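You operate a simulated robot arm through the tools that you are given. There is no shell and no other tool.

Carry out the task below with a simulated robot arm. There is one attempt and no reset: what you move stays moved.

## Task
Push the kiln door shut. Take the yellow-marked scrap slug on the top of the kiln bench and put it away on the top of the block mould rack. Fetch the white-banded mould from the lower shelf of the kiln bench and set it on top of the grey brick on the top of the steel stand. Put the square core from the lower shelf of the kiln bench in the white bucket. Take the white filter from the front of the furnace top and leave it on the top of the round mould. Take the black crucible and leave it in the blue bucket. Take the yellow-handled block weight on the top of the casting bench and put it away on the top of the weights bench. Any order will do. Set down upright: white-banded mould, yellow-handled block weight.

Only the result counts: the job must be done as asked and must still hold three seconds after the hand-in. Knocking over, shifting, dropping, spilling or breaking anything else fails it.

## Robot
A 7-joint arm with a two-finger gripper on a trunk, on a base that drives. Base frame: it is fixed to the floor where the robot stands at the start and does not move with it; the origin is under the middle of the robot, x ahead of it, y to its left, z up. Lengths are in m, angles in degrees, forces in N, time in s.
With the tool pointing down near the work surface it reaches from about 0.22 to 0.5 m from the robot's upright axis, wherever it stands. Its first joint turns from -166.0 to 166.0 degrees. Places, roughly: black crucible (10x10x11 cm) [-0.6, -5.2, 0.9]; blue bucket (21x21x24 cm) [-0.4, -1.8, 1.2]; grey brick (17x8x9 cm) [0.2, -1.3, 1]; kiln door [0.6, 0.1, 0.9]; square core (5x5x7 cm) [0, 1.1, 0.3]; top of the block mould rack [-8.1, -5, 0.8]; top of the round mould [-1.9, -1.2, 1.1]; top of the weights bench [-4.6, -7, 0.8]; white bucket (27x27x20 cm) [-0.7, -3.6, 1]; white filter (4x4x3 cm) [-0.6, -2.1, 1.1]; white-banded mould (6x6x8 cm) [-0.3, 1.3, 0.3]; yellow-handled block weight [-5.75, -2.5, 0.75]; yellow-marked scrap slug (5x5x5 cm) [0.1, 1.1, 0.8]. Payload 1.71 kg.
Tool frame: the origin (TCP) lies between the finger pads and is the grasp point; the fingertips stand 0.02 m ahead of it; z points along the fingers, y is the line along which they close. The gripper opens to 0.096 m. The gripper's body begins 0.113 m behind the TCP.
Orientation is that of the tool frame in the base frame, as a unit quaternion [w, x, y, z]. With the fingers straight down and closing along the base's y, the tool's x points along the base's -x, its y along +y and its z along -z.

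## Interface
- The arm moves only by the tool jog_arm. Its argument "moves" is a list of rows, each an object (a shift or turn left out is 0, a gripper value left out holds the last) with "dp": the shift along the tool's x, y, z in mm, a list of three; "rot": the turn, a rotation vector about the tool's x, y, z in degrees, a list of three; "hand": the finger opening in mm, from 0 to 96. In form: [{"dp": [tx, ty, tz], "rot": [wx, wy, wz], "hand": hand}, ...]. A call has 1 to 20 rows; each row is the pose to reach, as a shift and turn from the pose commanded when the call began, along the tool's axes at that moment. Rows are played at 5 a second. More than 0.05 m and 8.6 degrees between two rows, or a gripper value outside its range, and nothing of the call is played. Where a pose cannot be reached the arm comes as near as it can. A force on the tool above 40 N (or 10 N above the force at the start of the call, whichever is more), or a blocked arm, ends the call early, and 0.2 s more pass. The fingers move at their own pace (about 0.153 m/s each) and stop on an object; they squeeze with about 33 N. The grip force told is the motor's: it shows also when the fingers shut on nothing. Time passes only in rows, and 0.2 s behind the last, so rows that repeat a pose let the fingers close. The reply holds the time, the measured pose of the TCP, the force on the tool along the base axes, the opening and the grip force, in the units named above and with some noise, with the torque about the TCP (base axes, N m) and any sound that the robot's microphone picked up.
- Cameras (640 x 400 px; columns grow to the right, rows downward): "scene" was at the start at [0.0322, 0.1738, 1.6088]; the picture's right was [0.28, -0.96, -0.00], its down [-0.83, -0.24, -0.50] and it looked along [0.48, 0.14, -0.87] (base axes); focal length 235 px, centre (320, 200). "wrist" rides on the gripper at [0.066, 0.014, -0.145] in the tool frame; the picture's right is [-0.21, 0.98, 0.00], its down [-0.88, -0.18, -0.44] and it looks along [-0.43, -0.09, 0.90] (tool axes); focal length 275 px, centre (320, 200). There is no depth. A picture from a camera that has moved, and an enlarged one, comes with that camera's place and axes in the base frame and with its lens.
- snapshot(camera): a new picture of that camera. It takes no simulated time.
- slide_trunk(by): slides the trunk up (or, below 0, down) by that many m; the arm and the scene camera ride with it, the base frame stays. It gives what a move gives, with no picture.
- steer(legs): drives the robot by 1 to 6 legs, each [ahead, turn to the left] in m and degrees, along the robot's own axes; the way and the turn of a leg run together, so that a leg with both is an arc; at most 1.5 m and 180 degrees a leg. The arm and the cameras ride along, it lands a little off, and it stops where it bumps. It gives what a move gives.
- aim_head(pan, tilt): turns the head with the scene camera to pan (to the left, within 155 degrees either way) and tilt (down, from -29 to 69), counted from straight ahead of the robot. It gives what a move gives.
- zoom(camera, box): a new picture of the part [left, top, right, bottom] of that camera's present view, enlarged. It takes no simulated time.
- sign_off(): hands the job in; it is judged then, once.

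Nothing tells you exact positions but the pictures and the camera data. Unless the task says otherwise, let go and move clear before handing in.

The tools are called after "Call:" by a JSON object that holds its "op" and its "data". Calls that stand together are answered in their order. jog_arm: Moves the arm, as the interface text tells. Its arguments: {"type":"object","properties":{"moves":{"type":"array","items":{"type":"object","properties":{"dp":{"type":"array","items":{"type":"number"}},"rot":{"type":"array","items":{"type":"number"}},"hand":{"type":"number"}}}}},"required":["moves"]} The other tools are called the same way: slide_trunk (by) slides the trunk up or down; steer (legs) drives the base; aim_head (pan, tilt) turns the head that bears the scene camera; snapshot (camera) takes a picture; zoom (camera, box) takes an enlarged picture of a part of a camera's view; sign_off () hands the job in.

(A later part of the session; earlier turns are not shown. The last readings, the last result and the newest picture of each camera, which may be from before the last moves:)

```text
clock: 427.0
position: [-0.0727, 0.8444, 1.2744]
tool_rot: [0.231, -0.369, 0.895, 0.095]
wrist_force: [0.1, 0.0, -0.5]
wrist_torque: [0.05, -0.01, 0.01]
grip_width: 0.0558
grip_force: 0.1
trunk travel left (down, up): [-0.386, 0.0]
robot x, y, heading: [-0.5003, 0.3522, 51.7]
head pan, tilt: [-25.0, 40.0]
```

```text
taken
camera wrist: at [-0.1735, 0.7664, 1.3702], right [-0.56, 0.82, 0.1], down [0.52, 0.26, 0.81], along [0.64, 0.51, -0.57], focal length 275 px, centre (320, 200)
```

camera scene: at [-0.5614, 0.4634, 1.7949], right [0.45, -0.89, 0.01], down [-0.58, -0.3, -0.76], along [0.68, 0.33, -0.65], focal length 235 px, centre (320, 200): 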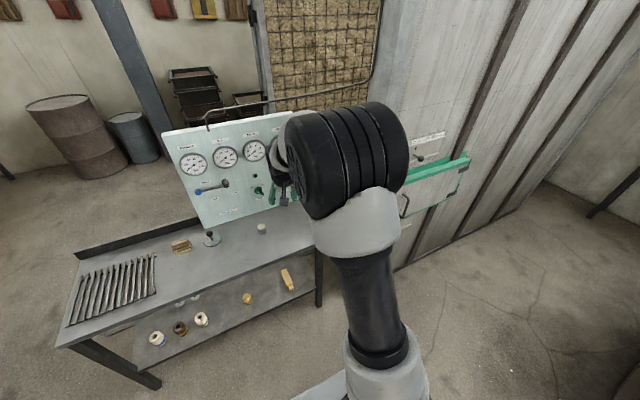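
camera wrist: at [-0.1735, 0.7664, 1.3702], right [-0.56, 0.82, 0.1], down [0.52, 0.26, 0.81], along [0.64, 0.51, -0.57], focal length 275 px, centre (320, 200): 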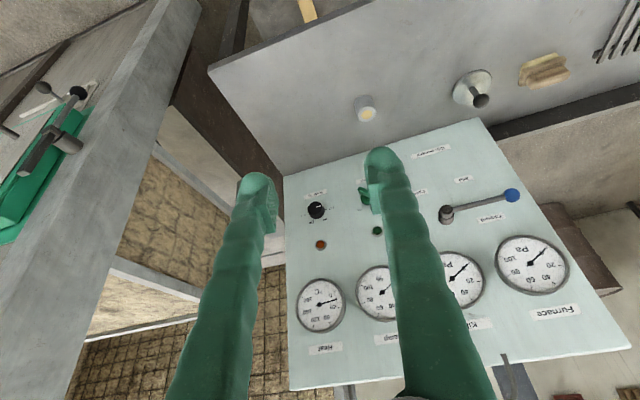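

The slug is in view with its yellow-marked top near (0.065, 1.113, 0.867). I'll square up, lower the trunk, set a 45° tilt and approach.

Call:
{"op": "steer", "data": {"legs": [[0, 2.8]]}}

Call:
{"op": "slide_trunk", "data": {"by": -0.2}}

Call:
{"op": "jog_arm", "data": {"moves": [{"dp": [36, -2, 3], "rot": [-0.7, -3.2, -1.2], "hand": 85}, {"dp": [72, -3, 6], "rot": [-1.4, -6.4, -2.4], "hand": 85}, {"dp": [107, -5, 9], "rot": [-2, -9.6, -3.6], "hand": 85}, {"dp": [143, -6, 12], "rot": [-2.7, -12.8, -4.9], "hand": 85}, {"dp": [179, -8, 15], "rot": [-3.4, -16, -6.1], "hand": 85}, {"dp": [179, -8, 15], "rot": [-3.4, -16, -6.1], "hand": 85}]}}

Call:
{"op": "steer", "data": {"legs": [[0.34, 0]]}}

Call:
{"op": "jog_arm", "data": {"moves": [{"dp": [0, 0, 0]}, {"dp": [0, 0, 0]}]}}

Call:
{"op": "snapshot", "data": {"camera": "wrist"}}

Call:
{"op": "snapshot", "data": {"camera": "scene"}}

```text
clock: 427.9
position: [-0.0974, 0.8663, 1.275]
tool_rot: [0.229, -0.392, 0.886, 0.101]
wrist_force: [-0.1, 0.4, -0.8]
wrist_torque: [-0.02, -0.07, -0.04]
grip_width: 0.056
grip_force: 0.0
trunk travel left (down, up): [-0.386, 0.0]
robot x, y, heading: [-0.4946, 0.3553, 54.6]
head pan, tilt: [-25.0, 40.0]
```

```text
clock: 430.0
position: [-0.1076, 0.8492, 1.0843]
tool_rot: [0.234, -0.39, 0.884, 0.104]
wrist_force: [0.0, 0.3, -0.6]
wrist_torque: [-0.01, -0.02, -0.01]
grip_width: 0.056
grip_force: 0.1
trunk travel left (down, up): [-0.186, 0.2]
robot x, y, heading: [-0.4954, 0.3529, 54.5]
head pan, tilt: [-25.0, 40.0]
```

```text
clock: 431.4
position: [-0.1952, 0.7445, 0.988]
tool_rot: [0.352, -0.426, 0.816, 0.172]
wrist_force: [-0.7, 0.9, 0.2]
wrist_torque: [0.03, 0.0, 0.01]
grip_width: 0.0852
grip_force: 0.0
out of reach, approached as far as the arm can: row 5, 6
trunk travel left (down, up): [-0.186, 0.2]
robot x, y, heading: [-0.4964, 0.3515, 54.2]
head pan, tilt: [-25.0, 40.0]
```

```text
clock: 433.8
position: [0.0107, 1.0225, 0.9855]
tool_rot: [0.348, -0.422, 0.82, 0.168]
wrist_force: [0.2, 0.6, -0.6]
wrist_torque: [-0.04, 0.05, -0.01]
grip_width: 0.0849
grip_force: 0.1
trunk travel left (down, up): [-0.186, 0.2]
robot x, y, heading: [-0.2949, 0.6325, 53.8]
head pan, tilt: [-25.0, 40.0]
```

```text
clock: 434.6
position: [0.0185, 1.0289, 1.0322]
tool_rot: [0.401, -0.411, 0.796, 0.192]
wrist_force: [0.2, -0.5, 0.8]
wrist_torque: [0.05, 0.02, 0.02]
grip_width: 0.085
grip_force: 0.0
trunk travel left (down, up): [-0.186, 0.2]
robot x, y, heading: [-0.2965, 0.6324, 53.8]
head pan, tilt: [-25.0, 40.0]
stopped in row 2: the arm was blocked; the commanded pose is now the measured one
```

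```text
taken
camera wrist: at [-0.0855, 0.9132, 1.067], right [-0.72, 0.68, 0.14], down [0.23, 0.05, 0.97], along [0.65, 0.73, -0.19], focal length 275 px, centre (320, 200)
```

wrist: 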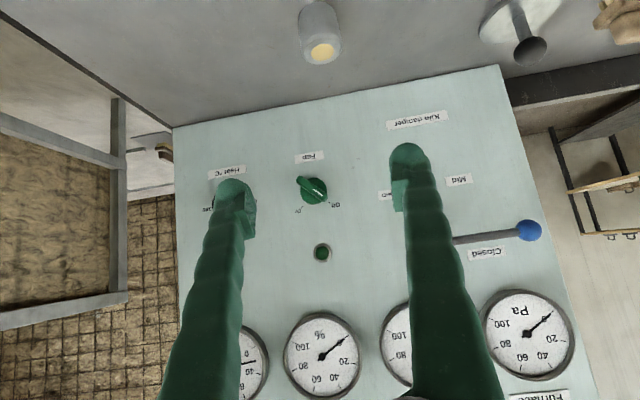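

```text
taken
camera scene: at [-0.3672, 0.7355, 1.5958], right [0.48, -0.88, 0.01], down [-0.57, -0.32, -0.76], along [0.67, 0.36, -0.65], focal length 235 px, centre (320, 200)
```

scene: 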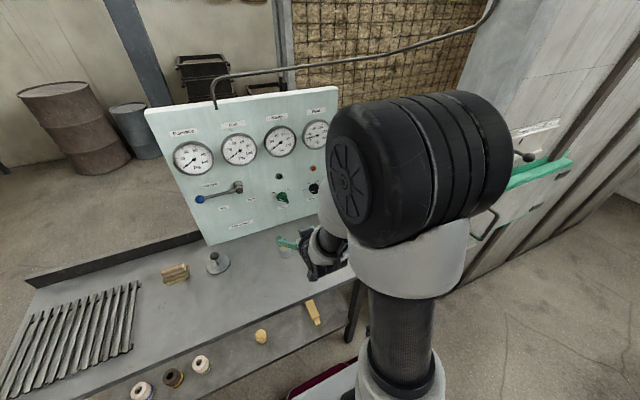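

The arm drifted near its inner reach limit, so I'll extend it forward and down toward the slug, which also frees the elbow.

Call:
{"op": "jog_arm", "data": {"moves": [{"dp": [18, 4, 25]}, {"dp": [36, 7, 50]}, {"dp": [54, 10, 75]}, {"dp": [72, 13, 100]}, {"dp": [90, 16, 124]}, {"dp": [90, 16, 124]}]}}

Call:
{"op": "snapshot", "data": {"camera": "wrist"}}

Call:
{"op": "snapshot", "data": {"camera": "scene"}}

```text
clock: 436.0
position: [0.0149, 1.0495, 0.8643]
tool_rot: [0.378, -0.417, 0.806, 0.184]
wrist_force: [0.2, -0.3, 0.9]
wrist_torque: [-0.01, -0.01, -0.01]
grip_width: 0.0851
grip_force: 0.1
out of reach, approached as far as the arm can: row 1, 2
trunk travel left (down, up): [-0.186, 0.2]
robot x, y, heading: [-0.2965, 0.6334, 54.1]
head pan, tilt: [-25.0, 40.0]
```

```text
taken
camera wrist: at [-0.088, 0.9344, 0.9078], right [-0.72, 0.68, 0.14], down [0.27, 0.09, 0.96], along [0.64, 0.72, -0.24], focal length 275 px, centre (320, 200)
```

wrist: 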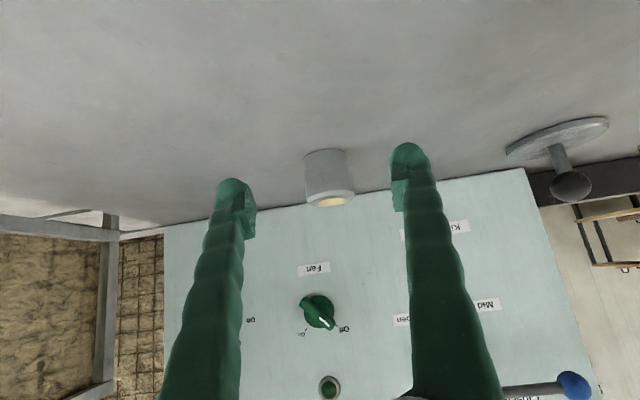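

```text
taken
camera scene: at [-0.3655, 0.7378, 1.5957], right [0.48, -0.88, 0.01], down [-0.57, -0.32, -0.76], along [0.66, 0.36, -0.65], focal length 235 px, centre (320, 200)
```

scene: 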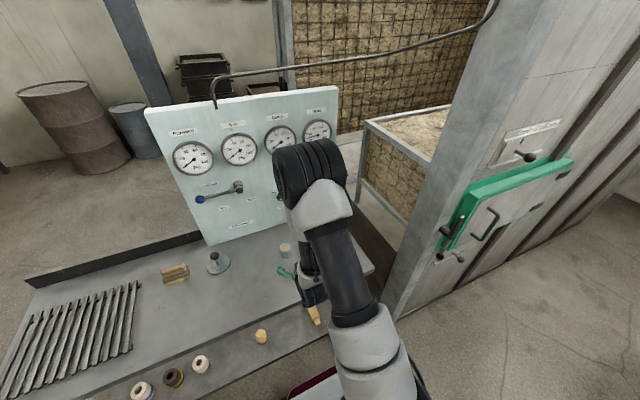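

The arm pose is good now. The slug is straight ahead, about 10–12 cm away. I'll move 6 cm forward at constant height and re-measure.

Call:
{"op": "jog_arm", "data": {"moves": [{"dp": [-13, 0, 15]}, {"dp": [-26, 0, 31]}, {"dp": [-39, 0, 46]}, {"dp": [-39, 0, 46]}]}}

Call:
{"op": "snapshot", "data": {"camera": "wrist"}}

```text
clock: 437.0
position: [0.0509, 1.099, 0.8663]
tool_rot: [0.379, -0.416, 0.806, 0.183]
wrist_force: [-0.6, -0.4, -0.3]
wrist_torque: [0.0, -0.02, 0.02]
grip_width: 0.085
grip_force: 0.1
trunk travel left (down, up): [-0.186, 0.2]
robot x, y, heading: [-0.2963, 0.6318, 54.0]
head pan, tilt: [-25.0, 40.0]
```

```text
taken
camera wrist: at [-0.0515, 0.9849, 0.9091], right [-0.72, 0.68, 0.14], down [0.27, 0.09, 0.96], along [0.64, 0.72, -0.24], focal length 275 px, centre (320, 200)
```

wrist: 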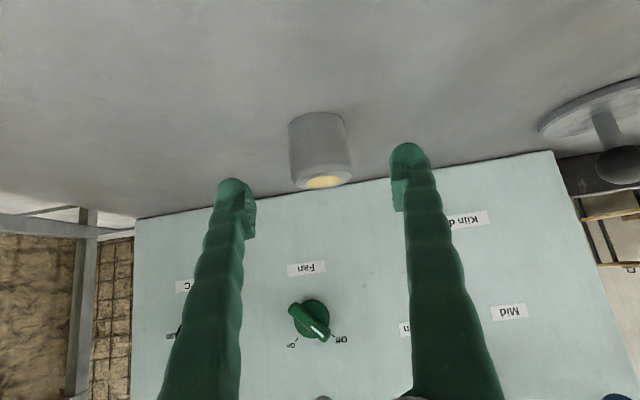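

The slug is 8 cm straight along the tool axis. Advancing and closing on it.

Call:
{"op": "jog_arm", "data": {"moves": [{"dp": [0, 0, 27]}, {"dp": [0, 1, 54]}, {"dp": [0, 1, 78]}, {"dp": [0, 1, 78]}]}}

Call:
{"op": "snapshot", "data": {"camera": "wrist"}}

```text
clock: 438.0
position: [0.0826, 1.1434, 0.8179]
tool_rot: [0.381, -0.415, 0.806, 0.184]
wrist_force: [-8.4, -17.4, 22.1]
wrist_torque: [0.39, 0.99, 0.91]
grip_width: 0.0867
grip_force: 0.9
trunk travel left (down, up): [-0.186, 0.2]
robot x, y, heading: [-0.2984, 0.6346, 53.8]
head pan, tilt: [-25.0, 40.0]
```

```text
taken
camera wrist: at [-0.0193, 1.0292, 0.8603], right [-0.72, 0.68, 0.14], down [0.27, 0.08, 0.96], along [0.65, 0.72, -0.24], focal length 275 px, centre (320, 200)
```

wrist: 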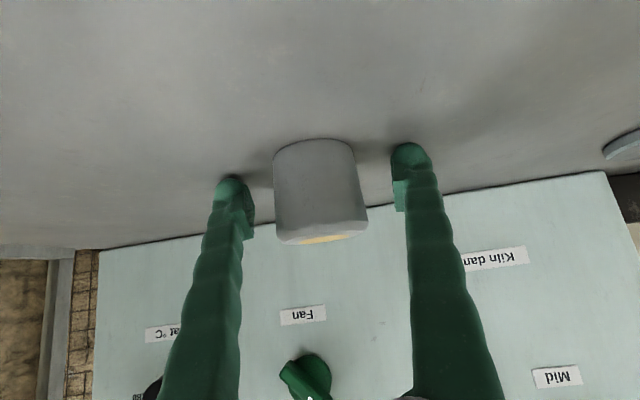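

The fingertips are touching the bench surface. I'll raise a few millimetres and close on the slug.

Call:
{"op": "jog_arm", "data": {"moves": [{"dp": [-4, 0, -4]}, {"dp": [-8, 0, -8]}, {"dp": [-8, 0, -8]}]}}

Call:
{"op": "jog_arm", "data": {"moves": [{"dp": [0, 0, 0], "hand": 65}, {"dp": [0, 0, 0], "hand": 40}, {"dp": [0, 0, 0], "hand": 25}, {"dp": [0, 0, 0], "hand": 25}]}}

Call:
{"op": "snapshot", "data": {"camera": "wrist"}}

```text
clock: 438.8
position: [0.0843, 1.1465, 0.8261]
tool_rot: [0.379, -0.416, 0.806, 0.182]
wrist_force: [0.1, -0.3, -0.7]
wrist_torque: [-0.03, 0.02, -0.03]
grip_width: 0.085
grip_force: 0.1
trunk travel left (down, up): [-0.186, 0.2]
robot x, y, heading: [-0.2975, 0.6322, 54.0]
head pan, tilt: [-25.0, 40.0]
```

```text
clock: 439.8
position: [0.0845, 1.1455, 0.827]
tool_rot: [0.379, -0.416, 0.806, 0.183]
wrist_force: [0.0, -1.1, 0.3]
wrist_torque: [0.01, 0.02, 0.0]
grip_width: 0.0498
grip_force: 33.1
trunk travel left (down, up): [-0.186, 0.2]
robot x, y, heading: [-0.2941, 0.6343, 54.1]
head pan, tilt: [-25.0, 40.0]
```

```text
taken
camera wrist: at [-0.0177, 1.032, 0.8693], right [-0.72, 0.68, 0.14], down [0.27, 0.09, 0.96], along [0.64, 0.72, -0.24], focal length 275 px, centre (320, 200)
```

wrist: 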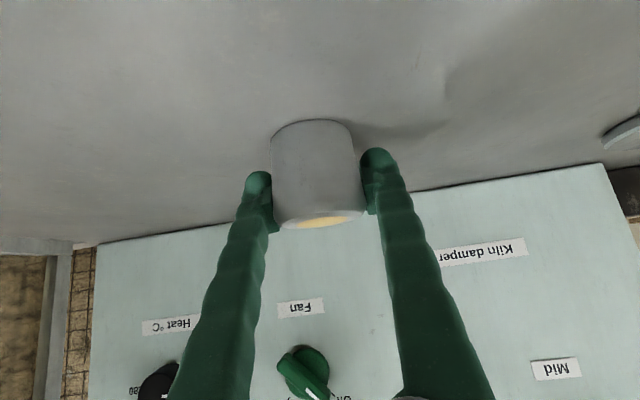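

Slug gripped at 50 mm. Lifting and backing out.

Call:
{"op": "jog_arm", "data": {"moves": [{"dp": [-8, 0, -6]}, {"dp": [-23, 0, -19]}, {"dp": [-42, -1, -36]}, {"dp": [-61, -2, -52]}, {"dp": [-61, -2, -52]}]}}

Call:
{"op": "snapshot", "data": {"camera": "wrist"}}

Call:
{"op": "steer", "data": {"legs": [[-0.5, 0]]}}

Call:
{"op": "jog_arm", "data": {"moves": [{"dp": [0, 0, 0]}, {"dp": [0, 0, 0]}]}}

```text
clock: 441.0
position: [0.0852, 1.1453, 0.9057]
tool_rot: [0.379, -0.416, 0.806, 0.183]
wrist_force: [-0.7, 0.6, -1.9]
wrist_torque: [0.03, -0.05, -0.01]
grip_width: 0.0498
grip_force: 32.9
trunk travel left (down, up): [-0.186, 0.2]
robot x, y, heading: [-0.2985, 0.6335, 54.1]
head pan, tilt: [-25.0, 40.0]
```

```text
taken
camera wrist: at [-0.0162, 1.0321, 0.9491], right [-0.72, 0.68, 0.14], down [0.27, 0.09, 0.96], along [0.64, 0.72, -0.24], focal length 275 px, centre (320, 200)
```

wrist: 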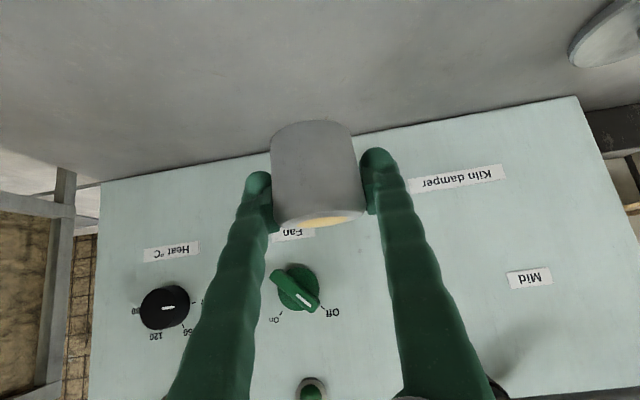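

```text
clock: 444.1
position: [-0.2094, 0.7437, 0.9068]
tool_rot: [0.379, -0.417, 0.805, 0.184]
wrist_force: [0.6, -0.4, -2.2]
wrist_torque: [0.01, -0.02, 0.0]
grip_width: 0.0498
grip_force: 33.0
trunk travel left (down, up): [-0.186, 0.2]
robot x, y, heading: [-0.5858, 0.2294, 54.5]
head pan, tilt: [-25.0, 40.0]
```

```text
clock: 444.7
position: [-0.2185, 0.7334, 0.9164]
tool_rot: [0.385, -0.416, 0.802, 0.187]
wrist_force: [-0.1, -0.3, -2.2]
wrist_torque: [0.03, -0.04, -0.01]
grip_width: 0.0498
grip_force: 32.9
trunk travel left (down, up): [-0.186, 0.2]
robot x, y, heading: [-0.5847, 0.2312, 54.0]
head pan, tilt: [-25.0, 40.0]
```

The slug is held. It's a long drive to the rack, so I'll raise the trunk and go around the far side of the round-mould bin, checking along the way.

Call:
{"op": "slide_trunk", "data": {"by": 0.2}}

Call:
{"op": "steer", "data": {"legs": [[0, 70], [0, 77.2], [1.11, 0]]}}

Call:
{"op": "aim_head", "data": {"pan": 0, "tilt": 30}}

Call:
{"op": "snapshot", "data": {"camera": "scene"}}

Call:
{"op": "aim_head", "data": {"pan": 50, "tilt": 30}}

Call:
{"op": "snapshot", "data": {"camera": "scene"}}

```text
clock: 446.9
position: [-0.2163, 0.7329, 1.1152]
tool_rot: [0.384, -0.417, 0.802, 0.188]
wrist_force: [0.4, 0.9, -2.1]
wrist_torque: [0.04, -0.01, -0.04]
grip_width: 0.0501
grip_force: 32.9
trunk travel left (down, up): [-0.386, 0.0]
robot x, y, heading: [-0.5869, 0.2306, 54.1]
head pan, tilt: [-25.0, 40.0]
```

```text
clock: 460.6
position: [-2.2, -0.4377, 1.1157]
tool_rot: [0.076, 0.885, 0.183, -0.421]
wrist_force: [-0.2, 0.1, -2.3]
wrist_torque: [0.01, 0.02, 0.01]
grip_width: 0.0499
grip_force: 33.0
trunk travel left (down, up): [-0.386, 0.0]
robot x, y, heading: [-1.6193, -0.2016, -157.3]
head pan, tilt: [-25.0, 40.0]
```

```text
clock: 461.5
position: [-2.185, -0.431, 1.1238]
tool_rot: [0.077, 0.882, 0.182, -0.427]
wrist_force: [-0.8, -0.1, -2.3]
wrist_torque: [-0.03, 0.03, 0.04]
grip_width: 0.0496
grip_force: 32.6
trunk travel left (down, up): [-0.386, 0.0]
robot x, y, heading: [-1.622, -0.1997, -157.4]
head pan, tilt: [0.0, 30.0]
```

```text
taken
camera scene: at [-1.6161, -0.3663, 1.8099], right [-0.38, 0.92, 0.0], down [0.48, 0.2, -0.86], along [-0.79, -0.33, -0.52], focal length 235 px, centre (320, 200)
```

scene: 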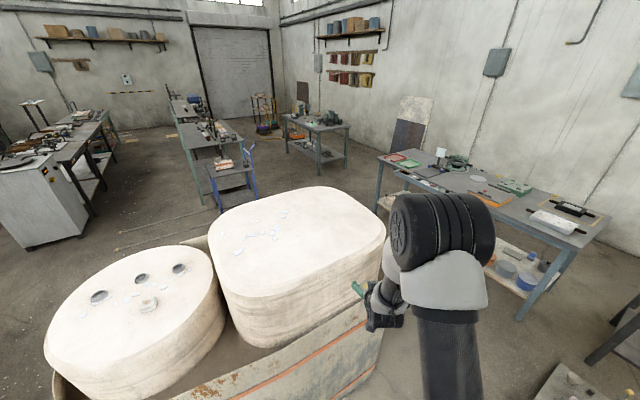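

```text
clock: 462.6
position: [-2.1828, -0.4328, 1.1249]
tool_rot: [0.077, 0.882, 0.182, -0.428]
wrist_force: [0.4, -0.4, -3.1]
wrist_torque: [-0.04, 0.02, -0.01]
grip_width: 0.0498
grip_force: 32.3
trunk travel left (down, up): [-0.386, 0.0]
robot x, y, heading: [-1.6221, -0.1968, -157.2]
head pan, tilt: [50.0, 30.0]
```

```text
taken
camera scene: at [-1.5586, -0.4174, 1.8106], right [-0.95, 0.3, -0.01], down [0.16, 0.48, -0.86], along [-0.25, -0.82, -0.51], focal length 235 px, centre (320, 200)
```

scene: 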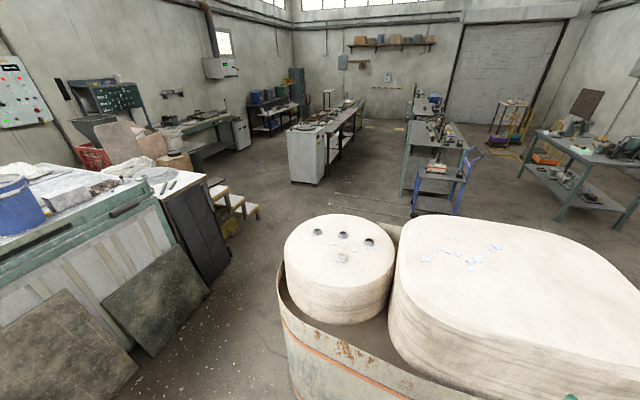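

The bin is ahead-left and the low cart is further right. I'll go around through the gap between them step by step.

Call:
{"op": "steer", "data": {"legs": [[0, -48.6], [0.887, 0], [0, 42.2]]}}

Call:
{"op": "snapshot", "data": {"camera": "scene"}}

Call:
{"op": "aim_head", "data": {"pan": 0, "tilt": 40}}

Call:
{"op": "snapshot", "data": {"camera": "scene"}}

```text
clock: 470.0
position: [-2.9264, 0.4189, 1.1369]
tool_rot: [-0.104, 0.876, -0.189, -0.431]
wrist_force: [-1.0, 0.0, -2.5]
wrist_torque: [0.02, 0.0, -0.02]
grip_width: 0.0498
grip_force: 33.2
trunk travel left (down, up): [-0.386, 0.0]
robot x, y, heading: [-2.3973, 0.1667, 155.3]
head pan, tilt: [50.0, 30.0]
stopped in leg 2: the robot was blocked; the commanded pose is now the measured one
```

```text
taken
camera scene: at [-2.5234, -0.0212, 1.8104], right [-0.42, 0.91, -0.02], down [0.47, 0.2, -0.86], along [-0.77, -0.37, -0.51], focal length 235 px, centre (320, 200)
```

scene: 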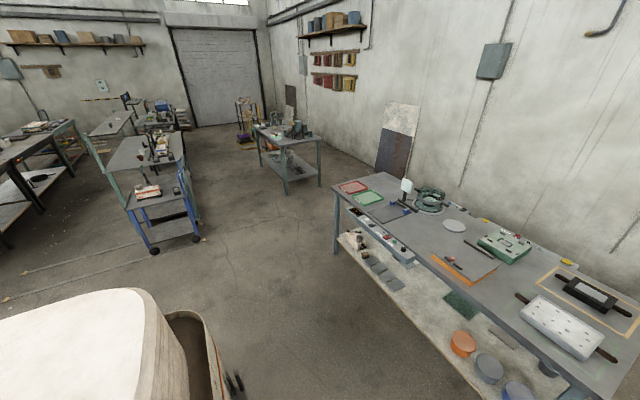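

```text
clock: 471.2
position: [-2.9198, 0.4158, 1.1413]
tool_rot: [-0.105, 0.875, -0.189, -0.434]
wrist_force: [0.6, 0.7, -1.9]
wrist_torque: [0.02, 0.05, -0.01]
grip_width: 0.05
grip_force: 33.3
trunk travel left (down, up): [-0.386, 0.0]
robot x, y, heading: [-2.3979, 0.165, 155.3]
head pan, tilt: [0.0, 40.0]
```

```text
taken
camera scene: at [-2.5115, 0.0492, 1.7948], right [0.42, 0.91, 0.0], down [0.59, -0.27, -0.76], along [-0.69, 0.32, -0.66], focal length 235 px, centre (320, 200)
```

scene: 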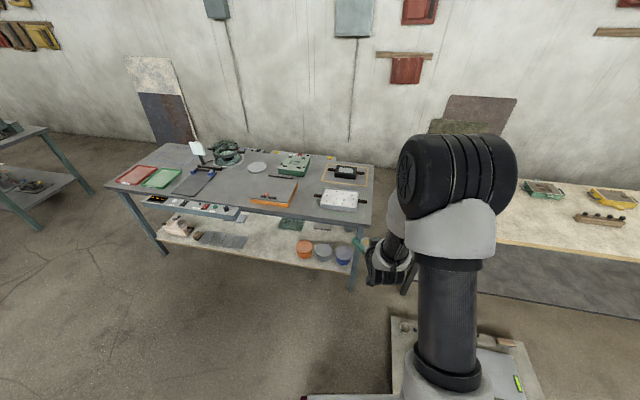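

The base bumped the low trolley on the right. I'll back straight off and take a line further toward the bin, through the middle of the gap.

Call:
{"op": "steer", "data": {"legs": [[-0.6, 0]]}}

Call:
{"op": "aim_head", "data": {"pan": -10, "tilt": 50}}

Call:
{"op": "snapshot", "data": {"camera": "scene"}}

```text
clock: 474.7
position: [-2.3822, 0.1655, 1.1422]
tool_rot: [-0.105, 0.875, -0.188, -0.434]
wrist_force: [0.0, -0.4, -1.4]
wrist_torque: [0.06, 0.07, -0.04]
grip_width: 0.0499
grip_force: 32.4
trunk travel left (down, up): [-0.386, 0.0]
robot x, y, heading: [-1.8625, -0.0854, 155.1]
head pan, tilt: [0.0, 40.0]
```

```text
clock: 475.4
position: [-2.3656, 0.1575, 1.1518]
tool_rot: [-0.106, 0.871, -0.187, -0.441]
wrist_force: [-0.2, 0.0, -2.4]
wrist_torque: [0.0, 0.04, 0.0]
grip_width: 0.05
grip_force: 33.3
trunk travel left (down, up): [-0.386, 0.0]
robot x, y, heading: [-1.8599, -0.0821, 155.1]
head pan, tilt: [-10.0, 50.0]
```

```text
taken
camera scene: at [-1.9574, -0.1921, 1.7808], right [0.57, 0.82, 0.0], down [0.64, -0.44, -0.63], along [-0.52, 0.36, -0.78], focal length 235 px, centre (320, 200)
```

scene: 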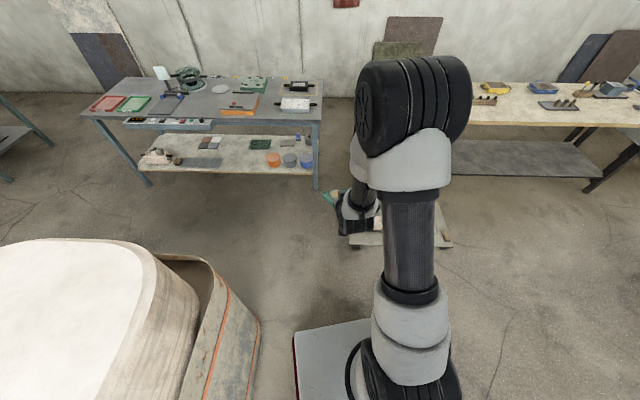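

Now I can see both the trolley corner and the bin end. I'll turn to aim through the middle of the gap and drive.

Call:
{"op": "steer", "data": {"legs": [[0, 10.8], [0.66, 0]]}}

Call:
{"op": "steer", "data": {"legs": [[0.6, 0], [0, 66.9]]}}

Call:
{"op": "aim_head", "data": {"pan": 0, "tilt": 25}}

Call:
{"op": "snapshot", "data": {"camera": "scene"}}

```text
clock: 480.1
position: [-3.0404, 0.2184, 1.1502]
tool_rot: [-0.065, 0.885, -0.106, -0.449]
wrist_force: [-0.7, -0.1, -2.3]
wrist_torque: [0.01, 0.01, -0.02]
grip_width: 0.0501
grip_force: 33.0
trunk travel left (down, up): [-0.386, 0.0]
robot x, y, heading: [-2.4937, 0.0733, 166.0]
head pan, tilt: [-10.0, 50.0]
```

```text
clock: 487.2
position: [-3.3962, -0.2187, 1.1598]
tool_rot: [0.201, 0.789, 0.407, -0.414]
wrist_force: [0.1, -0.7, -1.7]
wrist_torque: [-0.03, 0.02, 0.0]
grip_width: 0.0497
grip_force: 32.7
trunk travel left (down, up): [-0.386, 0.0]
robot x, y, heading: [-3.0762, 0.2212, -125.6]
head pan, tilt: [-10.0, 50.0]
```

```text
clock: 488.1
position: [-3.3916, -0.2107, 1.1721]
tool_rot: [0.207, 0.782, 0.404, -0.427]
wrist_force: [-0.6, -0.1, -1.8]
wrist_torque: [-0.09, 0.04, -0.04]
grip_width: 0.05
grip_force: 32.8
trunk travel left (down, up): [-0.386, 0.0]
robot x, y, heading: [-3.0775, 0.2204, -125.7]
head pan, tilt: [0.0, 25.0]
```

```text
taken
camera scene: at [-2.9861, 0.0793, 1.8179], right [-0.81, 0.59, 0.0], down [0.26, 0.36, -0.9], along [-0.53, -0.73, -0.44], focal length 235 px, centre (320, 200)
```

scene: 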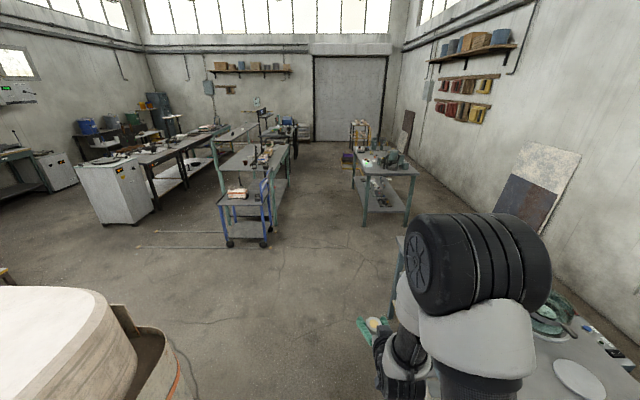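

I'm through the gap. The corridor to the casting bench (right) and the rack (far end) is clear. I'll re-extend the arm slightly and drive along it.

Call:
{"op": "jog_arm", "data": {"moves": [{"dp": [-2, 0, 34]}, {"dp": [-5, 0, 68]}, {"dp": [-8, 0, 103]}, {"dp": [-8, 0, 103]}]}}

Call:
{"op": "steer", "data": {"legs": [[1.4, 0], [1.4, 0], [1.4, 0]]}}

Call:
{"op": "aim_head", "data": {"pan": 0, "tilt": 25}}

Call:
{"op": "snapshot", "data": {"camera": "scene"}}

Call:
{"op": "aim_head", "data": {"pan": -70, "tilt": 35}}

Call:
{"op": "snapshot", "data": {"camera": "scene"}}

```text
clock: 489.1
position: [-3.4395, -0.2757, 1.1179]
tool_rot: [0.204, 0.785, 0.406, -0.421]
wrist_force: [0.3, 0.1, -0.9]
wrist_torque: [-0.05, 0.0, 0.02]
grip_width: 0.0502
grip_force: 32.4
trunk travel left (down, up): [-0.386, 0.0]
robot x, y, heading: [-3.0725, 0.223, -125.7]
head pan, tilt: [0.0, 25.0]
```

```text
clock: 510.7
position: [-5.8484, -3.7291, 1.1157]
tool_rot: [0.207, 0.783, 0.412, -0.418]
wrist_force: [0.0, -0.1, -2.2]
wrist_torque: [-0.03, 0.02, -0.01]
grip_width: 0.0498
grip_force: 33.3
trunk travel left (down, up): [-0.386, 0.0]
robot x, y, heading: [-5.489, -3.2259, -124.9]
head pan, tilt: [0.0, 25.0]
```

```text
clock: 511.3
position: [-5.8377, -3.7147, 1.1268]
tool_rot: [0.21, 0.78, 0.41, -0.424]
wrist_force: [-0.3, -0.5, -2.5]
wrist_torque: [-0.03, 0.03, -0.02]
grip_width: 0.0499
grip_force: 33.0
trunk travel left (down, up): [-0.386, 0.0]
robot x, y, heading: [-5.4894, -3.225, -124.9]
head pan, tilt: [0.0, 25.0]
```

```text
taken
camera scene: at [-5.3985, -3.3659, 1.818], right [-0.82, 0.57, 0.0], down [0.25, 0.36, -0.9], along [-0.52, -0.74, -0.44], focal length 235 px, centre (320, 200)
```

scene: 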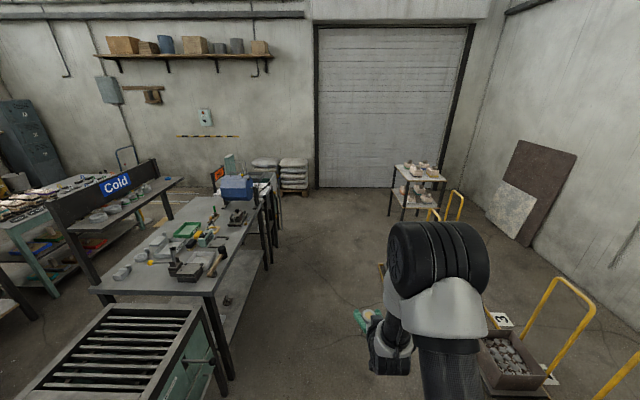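

```text
clock: 512.8
position: [-5.8379, -3.7157, 1.1271]
tool_rot: [0.21, 0.78, 0.41, -0.424]
wrist_force: [0.6, -0.3, -2.4]
wrist_torque: [0.02, 0.02, 0.0]
grip_width: 0.0499
grip_force: 33.1
trunk travel left (down, up): [-0.386, 0.0]
robot x, y, heading: [-5.4909, -3.227, -125.2]
head pan, tilt: [-70.0, 35.0]
```

```text
taken
camera scene: at [-5.4311, -3.2681, 1.8032], right [0.26, 0.97, 0.02], down [0.56, -0.14, -0.82], along [-0.79, 0.22, -0.58], focal length 235 px, centre (320, 200)
```

scene: 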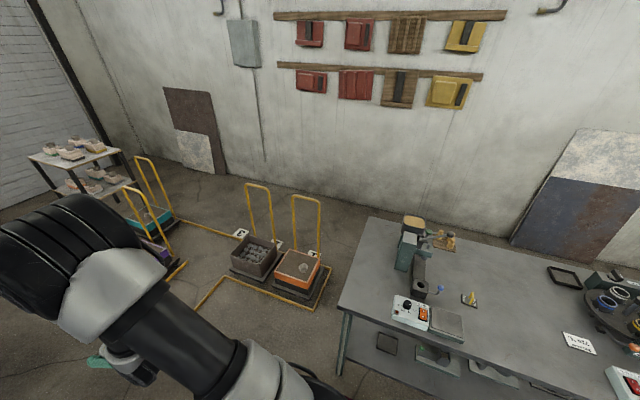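

I can see the yellow-handled weight on the casting bench and the block mould rack at the far end. I'll drive further and look at the rack.

Call:
{"op": "steer", "data": {"legs": [[1.2, 0], [1.1, 0]]}}

Call:
{"op": "aim_head", "data": {"pan": -50, "tilt": 30}}

Call:
{"op": "snapshot", "data": {"camera": "scene"}}

Call:
{"op": "aim_head", "data": {"pan": 40, "tilt": 30}}

Call:
{"op": "snapshot", "data": {"camera": "scene"}}

```text
clock: 524.8
position: [-7.1844, -5.5693, 1.1261]
tool_rot: [0.207, 0.783, 0.403, -0.426]
wrist_force: [0.2, 0.4, -2.5]
wrist_torque: [-0.02, 0.02, -0.01]
grip_width: 0.05
grip_force: 33.4
trunk travel left (down, up): [-0.386, 0.0]
robot x, y, heading: [-6.8305, -5.0842, -126.0]
head pan, tilt: [-70.0, 35.0]
```

```text
clock: 525.6
position: [-7.1739, -5.5535, 1.1366]
tool_rot: [0.211, 0.779, 0.403, -0.432]
wrist_force: [-0.4, -0.3, -2.1]
wrist_torque: [-0.03, 0.01, -0.02]
grip_width: 0.0497
grip_force: 33.0
trunk travel left (down, up): [-0.386, 0.0]
robot x, y, heading: [-6.8267, -5.0801, -126.0]
head pan, tilt: [-50.0, 30.0]
```

```text
taken
camera scene: at [-6.7751, -5.1592, 1.8106], right [-0.07, 1.0, 0.01], down [0.51, 0.05, -0.86], along [-0.86, -0.05, -0.51], focal length 235 px, centre (320, 200)
```

scene: 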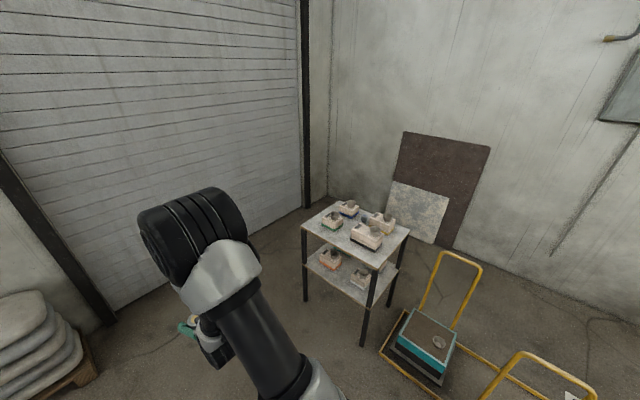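

```text
clock: 527.3
position: [-7.1742, -5.5549, 1.1366]
tool_rot: [0.21, 0.78, 0.402, -0.432]
wrist_force: [-0.5, 0.5, -2.7]
wrist_torque: [-0.06, 0.02, 0.02]
grip_width: 0.0499
grip_force: 32.9
trunk travel left (down, up): [-0.386, 0.0]
robot x, y, heading: [-6.8279, -5.0834, -125.8]
head pan, tilt: [40.0, 30.0]
```

```text
taken
camera scene: at [-6.6782, -5.2427, 1.8104], right [-1.0, -0.07, -0.01], down [-0.03, 0.51, -0.86], along [0.07, -0.86, -0.51], focal length 235 px, centre (320, 200)
```

scene: 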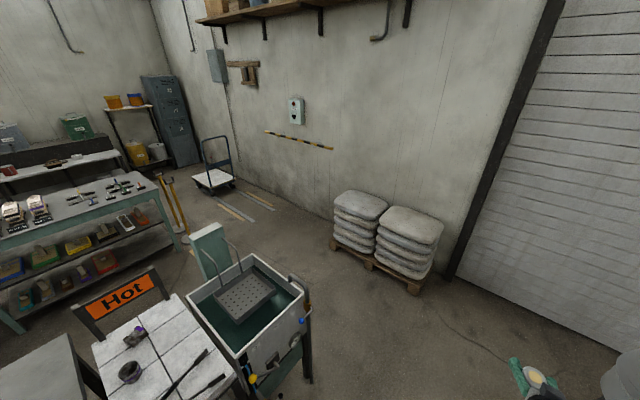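

The rack is a small two-tier stand with four moulds on its top. I'll zoom in to find a free spot.

Call:
{"op": "aim_head", "data": {"pan": -55, "tilt": 35}}

Call:
{"op": "snapshot", "data": {"camera": "scene"}}

Call:
{"op": "zoom", "data": {"camera": "scene", "box": [260, 140, 440, 260]}}

```text
clock: 529.0
position: [-7.1736, -5.5552, 1.1365]
tool_rot: [0.211, 0.779, 0.402, -0.432]
wrist_force: [1.1, 0.2, -2.3]
wrist_torque: [-0.05, 0.01, 0.0]
grip_width: 0.0498
grip_force: 33.5
trunk travel left (down, up): [-0.386, 0.0]
robot x, y, heading: [-6.8286, -5.0866, -125.8]
head pan, tilt: [-55.0, 35.0]
```

```text
taken
camera scene: at [-6.7725, -5.151, 1.8029], right [0.02, 1.0, 0.01], down [0.58, 0.0, -0.81], along [-0.81, 0.02, -0.58], focal length 235 px, centre (320, 200)
```

scene: 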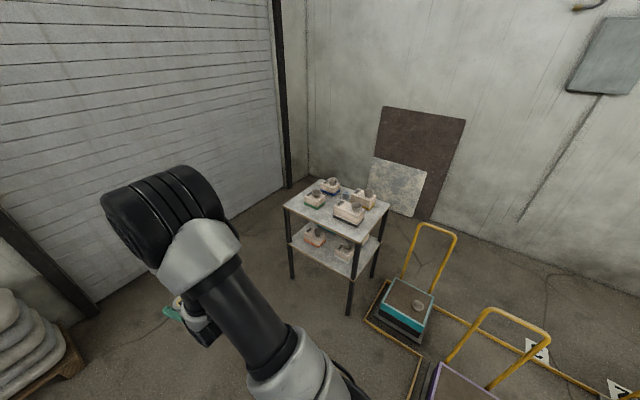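

```text
3.33 times, centred on (350, 200) of scene
camera zoom: at [-6.7725, -5.151, 1.8029], right [0.02, 1.0, 0.01], down [0.58, 0.0, -0.81], along [-0.81, 0.02, -0.58], focal length 783 px, centre (220, 200)
```

zoom: 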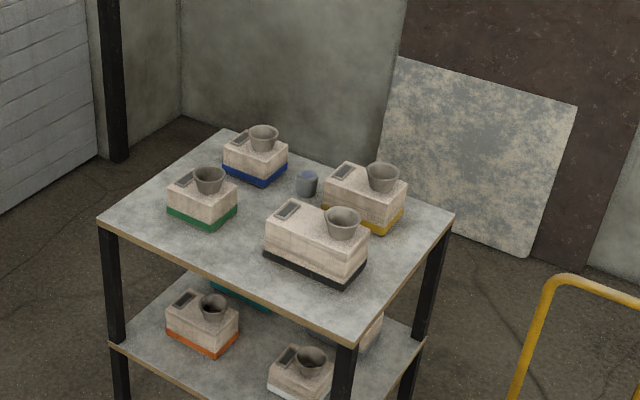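

There is a free strip along the rack's front edge, between the green- and black-based moulds, near (-7.98, -5.10). I'll drive to face that side.

Call:
{"op": "steer", "data": {"legs": [[0.74, 0], [0, -91.1]]}}

Call:
{"op": "aim_head", "data": {"pan": 0, "tilt": 35}}

Call:
{"op": "snapshot", "data": {"camera": "scene"}}

Call:
{"op": "snapshot", "data": {"camera": "wrist"}}

```text
clock: 537.8
position: [-7.7268, -5.3297, 1.1364]
tool_rot: [-0.157, 0.835, -0.267, -0.454]
wrist_force: [-0.1, 0.1, -1.9]
wrist_torque: [0.03, 0.04, -0.03]
grip_width: 0.0502
grip_force: 33.4
trunk travel left (down, up): [-0.386, 0.0]
robot x, y, heading: [-7.2635, -5.6814, 143.8]
head pan, tilt: [-55.0, 35.0]
```

```text
clock: 539.0
position: [-7.7129, -5.342, 1.1454]
tool_rot: [-0.16, 0.831, -0.267, -0.46]
wrist_force: [-0.3, -0.4, -1.4]
wrist_torque: [0.05, -0.04, -0.02]
grip_width: 0.0501
grip_force: 33.0
trunk travel left (down, up): [-0.386, 0.0]
robot x, y, heading: [-7.2665, -5.6852, 144.1]
head pan, tilt: [0.0, 35.0]
```

```text
taken
camera scene: at [-7.3994, -5.7727, 1.8023], right [0.59, 0.81, 0.0], down [0.47, -0.35, -0.81], along [-0.65, 0.48, -0.59], focal length 235 px, centre (320, 200)
```

scene: 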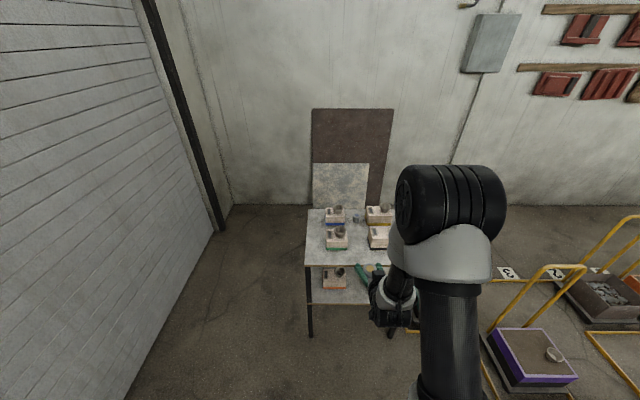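

```text
taken
camera wrist: at [-7.5946, -5.4448, 1.1648], right [-0.67, -0.73, 0.16], down [0.03, 0.18, 0.98], along [-0.74, 0.66, -0.1], focal length 275 px, centre (320, 200)
```

wrist: 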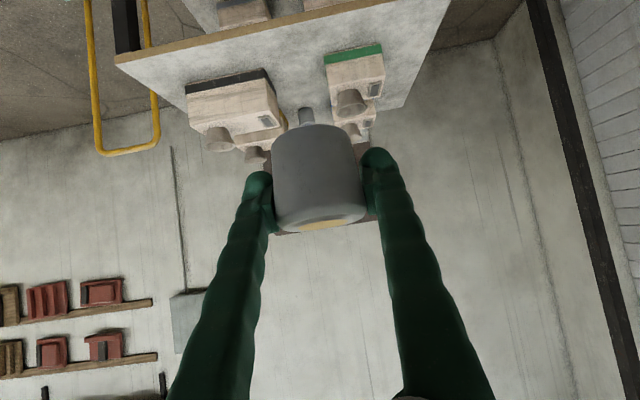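

The target spot at the rack's front edge is about 0.92 m ahead. I'll restore the slug's upright tilt and drive closer.

Call:
{"op": "jog_arm", "data": {"moves": [{"dp": [6, -16, 21], "rot": [0, 2.8, 0]}, {"dp": [13, -32, 43], "rot": [0, 5.7, 0]}, {"dp": [19, -47, 64], "rot": [0, 8.6, 0]}, {"dp": [19, -47, 64], "rot": [0, 8.6, 0]}]}}

Call:
{"op": "steer", "data": {"legs": [[0.31, 0]]}}

Call:
{"op": "slide_trunk", "data": {"by": -0.15}}

Call:
{"op": "snapshot", "data": {"camera": "wrist"}}

Call:
{"op": "snapshot", "data": {"camera": "scene"}}

```text
clock: 540.0
position: [-7.7221, -5.2775, 1.0961]
tool_rot: [-0.139, 0.864, -0.278, -0.396]
wrist_force: [-0.1, -0.8, -2.0]
wrist_torque: [0.0, 0.01, 0.03]
grip_width: 0.05
grip_force: 32.7
trunk travel left (down, up): [-0.386, 0.0]
robot x, y, heading: [-7.2605, -5.6839, 143.9]
head pan, tilt: [0.0, 35.0]
```

```text
clock: 542.2
position: [-7.9716, -5.095, 1.0954]
tool_rot: [-0.138, 0.865, -0.276, -0.397]
wrist_force: [-0.5, 0.2, -2.0]
wrist_torque: [-0.01, -0.01, 0.0]
grip_width: 0.05
grip_force: 32.9
trunk travel left (down, up): [-0.386, 0.0]
robot x, y, heading: [-7.5082, -5.501, 144.0]
head pan, tilt: [0.0, 35.0]
```

```text
clock: 544.0
position: [-7.9572, -5.1064, 0.9554]
tool_rot: [-0.142, 0.86, -0.277, -0.404]
wrist_force: [0.8, -0.7, -1.5]
wrist_torque: [0.0, 0.02, 0.0]
grip_width: 0.05
grip_force: 32.7
trunk travel left (down, up): [-0.236, 0.15]
robot x, y, heading: [-7.5129, -5.4999, 144.0]
head pan, tilt: [0.0, 35.0]
```

```text
taken
camera wrist: at [-7.8417, -5.2075, 0.9969], right [-0.69, -0.71, 0.14], down [-0.07, 0.26, 0.96], along [-0.72, 0.65, -0.23], focal length 275 px, centre (320, 200)
```

wrist: 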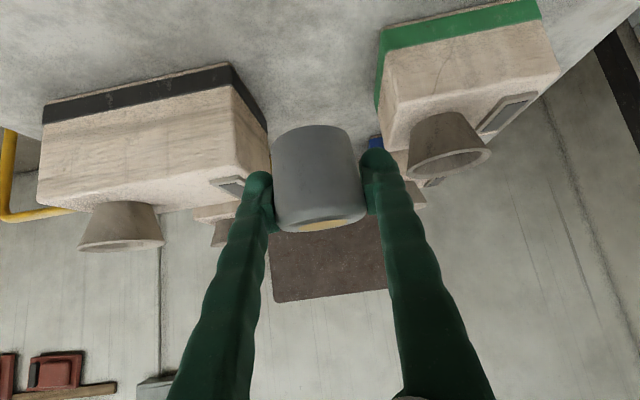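

```text
taken
camera scene: at [-7.6458, -5.5935, 1.6522], right [0.59, 0.81, 0.0], down [0.48, -0.35, -0.81], along [-0.65, 0.48, -0.59], focal length 235 px, centre (320, 200)
```

scene: 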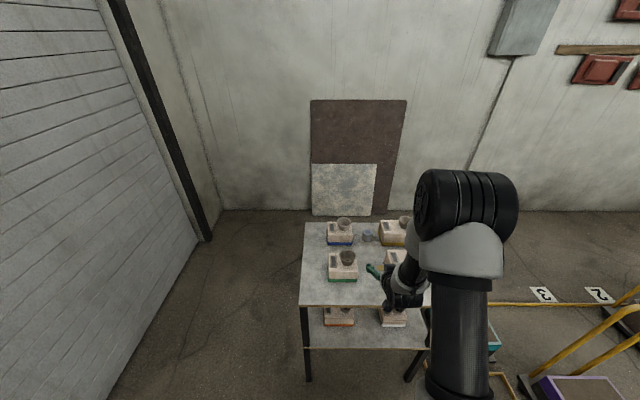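

The slug hovers over the gap between the two moulds. Lowering to just above the rack top.

Call:
{"op": "jog_arm", "data": {"moves": [{"dp": [27, 1, 22]}, {"dp": [54, 1, 44]}, {"dp": [81, 2, 66]}, {"dp": [81, 2, 66]}]}}

Call:
{"op": "snapshot", "data": {"camera": "wrist"}}

```text
clock: 545.0
position: [-7.9566, -5.1057, 0.853]
tool_rot: [-0.142, 0.86, -0.277, -0.404]
wrist_force: [-0.1, 0.1, -1.8]
wrist_torque: [0.04, 0.02, 0.0]
grip_width: 0.0501
grip_force: 33.3
trunk travel left (down, up): [-0.236, 0.15]
robot x, y, heading: [-7.5083, -5.5021, 144.3]
head pan, tilt: [0.0, 35.0]
```

```text
taken
camera wrist: at [-7.8412, -5.2069, 0.8932], right [-0.69, -0.71, 0.14], down [-0.07, 0.26, 0.96], along [-0.72, 0.65, -0.23], focal length 275 px, centre (320, 200)
```

wrist: 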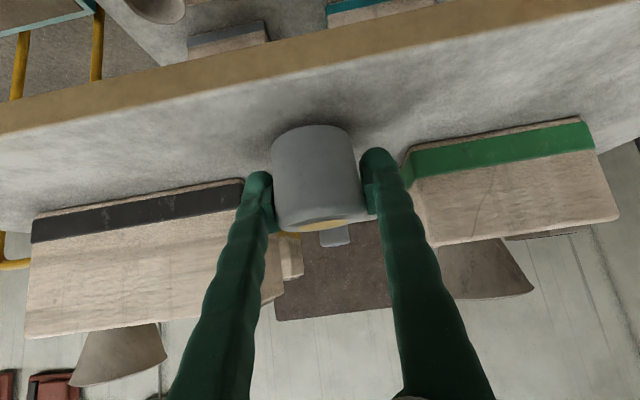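

Call:
{"op": "jog_arm", "data": {"moves": [{"dp": [4, 0, 3]}, {"dp": [8, 0, 6.5]}, {"dp": [12, 0, 10]}, {"dp": [12, 0, 10]}]}}

Call:
{"op": "jog_arm", "data": {"moves": [{"dp": [3, 0, 2.5]}, {"dp": [5.5, 0, 4.5]}, {"dp": [5.5, 0, 4.5]}]}}

```text
clock: 546.0
position: [-7.9574, -5.104, 0.8411]
tool_rot: [-0.144, 0.858, -0.277, -0.407]
wrist_force: [-3.1, 5.7, 31.2]
wrist_torque: [-0.28, -0.23, 0.01]
grip_width: 0.0503
grip_force: 33.0
trunk travel left (down, up): [-0.236, 0.15]
robot x, y, heading: [-7.5133, -5.5043, 143.9]
head pan, tilt: [0.0, 35.0]
```

```text
clock: 546.3
position: [-7.9476, -5.1126, 0.8473]
tool_rot: [-0.146, 0.855, -0.276, -0.414]
wrist_force: [0.3, 0.3, -1.3]
wrist_torque: [0.02, 0.02, -0.02]
grip_width: 0.0499
grip_force: 33.0
trunk travel left (down, up): [-0.236, 0.15]
robot x, y, heading: [-7.5114, -5.4995, 143.8]
head pan, tilt: [0.0, 35.0]
stopped in row 1: the force on the tool passed its limit at 44 N (the readings are from after the stop); the commanded pose is now the measured one
```

Call:
{"op": "jog_arm", "data": {"moves": [{"dp": [2, 0, 1.7]}, {"dp": [3.5, 0, 2.8]}, {"dp": [3.5, 0, 2.8]}]}}

Call:
{"op": "zoom", "data": {"camera": "wrist", "box": [220, 80, 420, 260]}}

```text
clock: 547.1
position: [-7.9479, -5.1105, 0.8441]
tool_rot: [-0.145, 0.855, -0.275, -0.415]
wrist_force: [0.8, 0.5, -2.2]
wrist_torque: [0.01, 0.05, 0.01]
grip_width: 0.0497
grip_force: 33.3
trunk travel left (down, up): [-0.236, 0.15]
robot x, y, heading: [-7.5131, -5.498, 143.9]
head pan, tilt: [0.0, 35.0]
```

```text
2.22 times, centred on (320, 170) of wrist
camera zoom: at [-7.8322, -5.2124, 0.8794], right [-0.68, -0.72, 0.14], down [-0.05, 0.24, 0.97], along [-0.73, 0.65, -0.2], focal length 612 px, centre (320, 267)
```

zoom: 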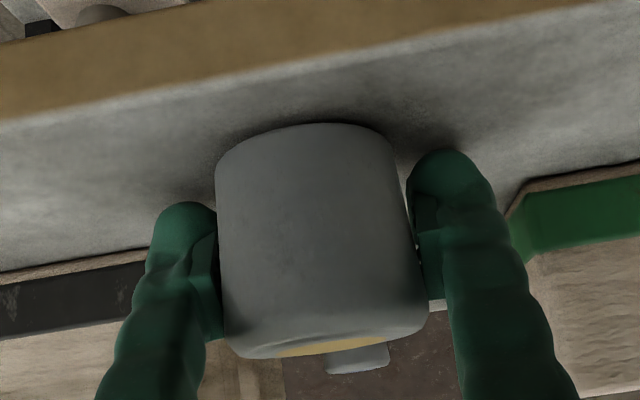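

I'll shift the slug 2 cm further from the edge, then set it down.

Call:
{"op": "jog_arm", "data": {"moves": [{"dp": [-8, 0, 6]}, {"dp": [-14, 0, 14]}, {"dp": [-13, 0, 15]}, {"dp": [-11, 0, 17]}, {"dp": [-11, 0, 17]}]}}

Call:
{"op": "jog_arm", "data": {"moves": [{"dp": [2, 0, 1.7]}, {"dp": [3, 0, 2.5]}, {"dp": [3, 0, 2.5]}]}}

```text
clock: 548.3
position: [-7.965, -5.101, 0.8406]
tool_rot: [-0.145, 0.855, -0.275, -0.415]
wrist_force: [0.3, -0.4, -2.2]
wrist_torque: [0.03, 0.02, 0.01]
grip_width: 0.0497
grip_force: 32.8
trunk travel left (down, up): [-0.236, 0.15]
robot x, y, heading: [-7.5099, -5.5003, 144.0]
head pan, tilt: [0.0, 35.0]
```

```text
clock: 549.1
position: [-7.9653, -5.0995, 0.839]
tool_rot: [-0.146, 0.854, -0.274, -0.418]
wrist_force: [-1.4, -0.5, 27.3]
wrist_torque: [-0.59, -0.72, -0.03]
grip_width: 0.0498
grip_force: 33.1
trunk travel left (down, up): [-0.236, 0.15]
robot x, y, heading: [-7.5135, -5.5029, 143.8]
head pan, tilt: [0.0, 35.0]
```

Contact. I'll ease the pressure, release and retract.

Call:
{"op": "jog_arm", "data": {"moves": [{"dp": [-1.5, 0, -1.2]}, {"dp": [-1.5, 0, -1.2]}]}}

Call:
{"op": "jog_arm", "data": {"moves": [{"dp": [0, 0, 0], "hand": 54}, {"dp": [0, 0, 0], "hand": 62}, {"dp": [0, 0, 0], "hand": 68}, {"dp": [0, 0, 0], "hand": 68}]}}

Call:
{"op": "jog_arm", "data": {"moves": [{"dp": [0, 0, -30]}, {"dp": [0, 0, -70]}, {"dp": [0, 0, -110]}, {"dp": [0, 0, -140]}, {"dp": [0, 0, -140]}]}}

Call:
{"op": "snapshot", "data": {"camera": "wrist"}}

Call:
{"op": "zoom", "data": {"camera": "scene", "box": [270, 190, 450, 320]}}

```text
clock: 549.7
position: [-7.9645, -5.0999, 0.839]
tool_rot: [-0.146, 0.854, -0.276, -0.415]
wrist_force: [-5.7, 3.6, 16.4]
wrist_torque: [-0.31, 0.04, -0.18]
grip_width: 0.0496
grip_force: 32.6
trunk travel left (down, up): [-0.236, 0.15]
robot x, y, heading: [-7.5126, -5.5037, 143.9]
head pan, tilt: [0.0, 35.0]
```

```text
clock: 550.7
position: [-7.9632, -5.0994, 0.8406]
tool_rot: [-0.146, 0.855, -0.277, -0.414]
wrist_force: [6.7, 11.2, 15.1]
wrist_torque: [-0.15, 0.26, -0.14]
grip_width: 0.0591
grip_force: 0.0
trunk travel left (down, up): [-0.236, 0.15]
robot x, y, heading: [-7.511, -5.499, 143.9]
head pan, tilt: [0.0, 35.0]
```

```text
clock: 551.9
position: [-7.886, -5.1562, 0.925]
tool_rot: [-0.147, 0.854, -0.275, -0.417]
wrist_force: [1.1, 0.0, 0.2]
wrist_torque: [0.0, 0.03, 0.02]
grip_width: 0.068
grip_force: 0.1
out of reach, approached as far as the arm can: row 4, 5
trunk travel left (down, up): [-0.236, 0.15]
robot x, y, heading: [-7.5095, -5.502, 144.1]
head pan, tilt: [0.0, 35.0]
```

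```text
taken
camera wrist: at [-7.7699, -5.2584, 0.9604], right [-0.68, -0.72, 0.14], down [-0.05, 0.24, 0.97], along [-0.73, 0.65, -0.2], focal length 275 px, centre (320, 200)
```

wrist: 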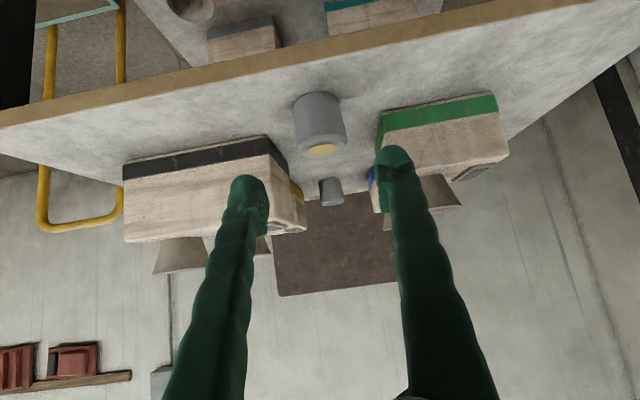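

```text
3.08 times, centred on (360, 255) of scene
camera zoom: at [-7.6457, -5.5937, 1.6524], right [0.59, 0.81, 0.0], down [0.47, -0.35, -0.81], along [-0.65, 0.48, -0.59], focal length 722 px, centre (197, 31)
```

zoom: 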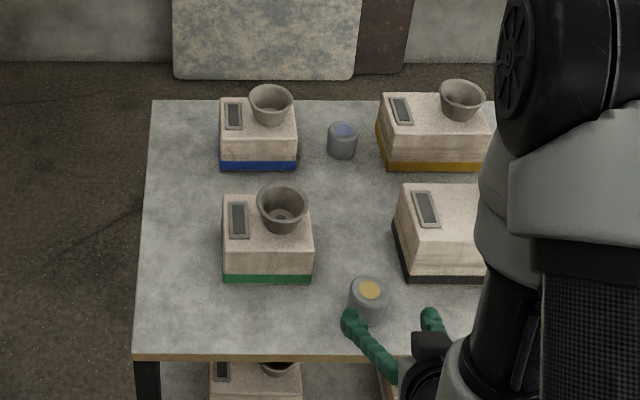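

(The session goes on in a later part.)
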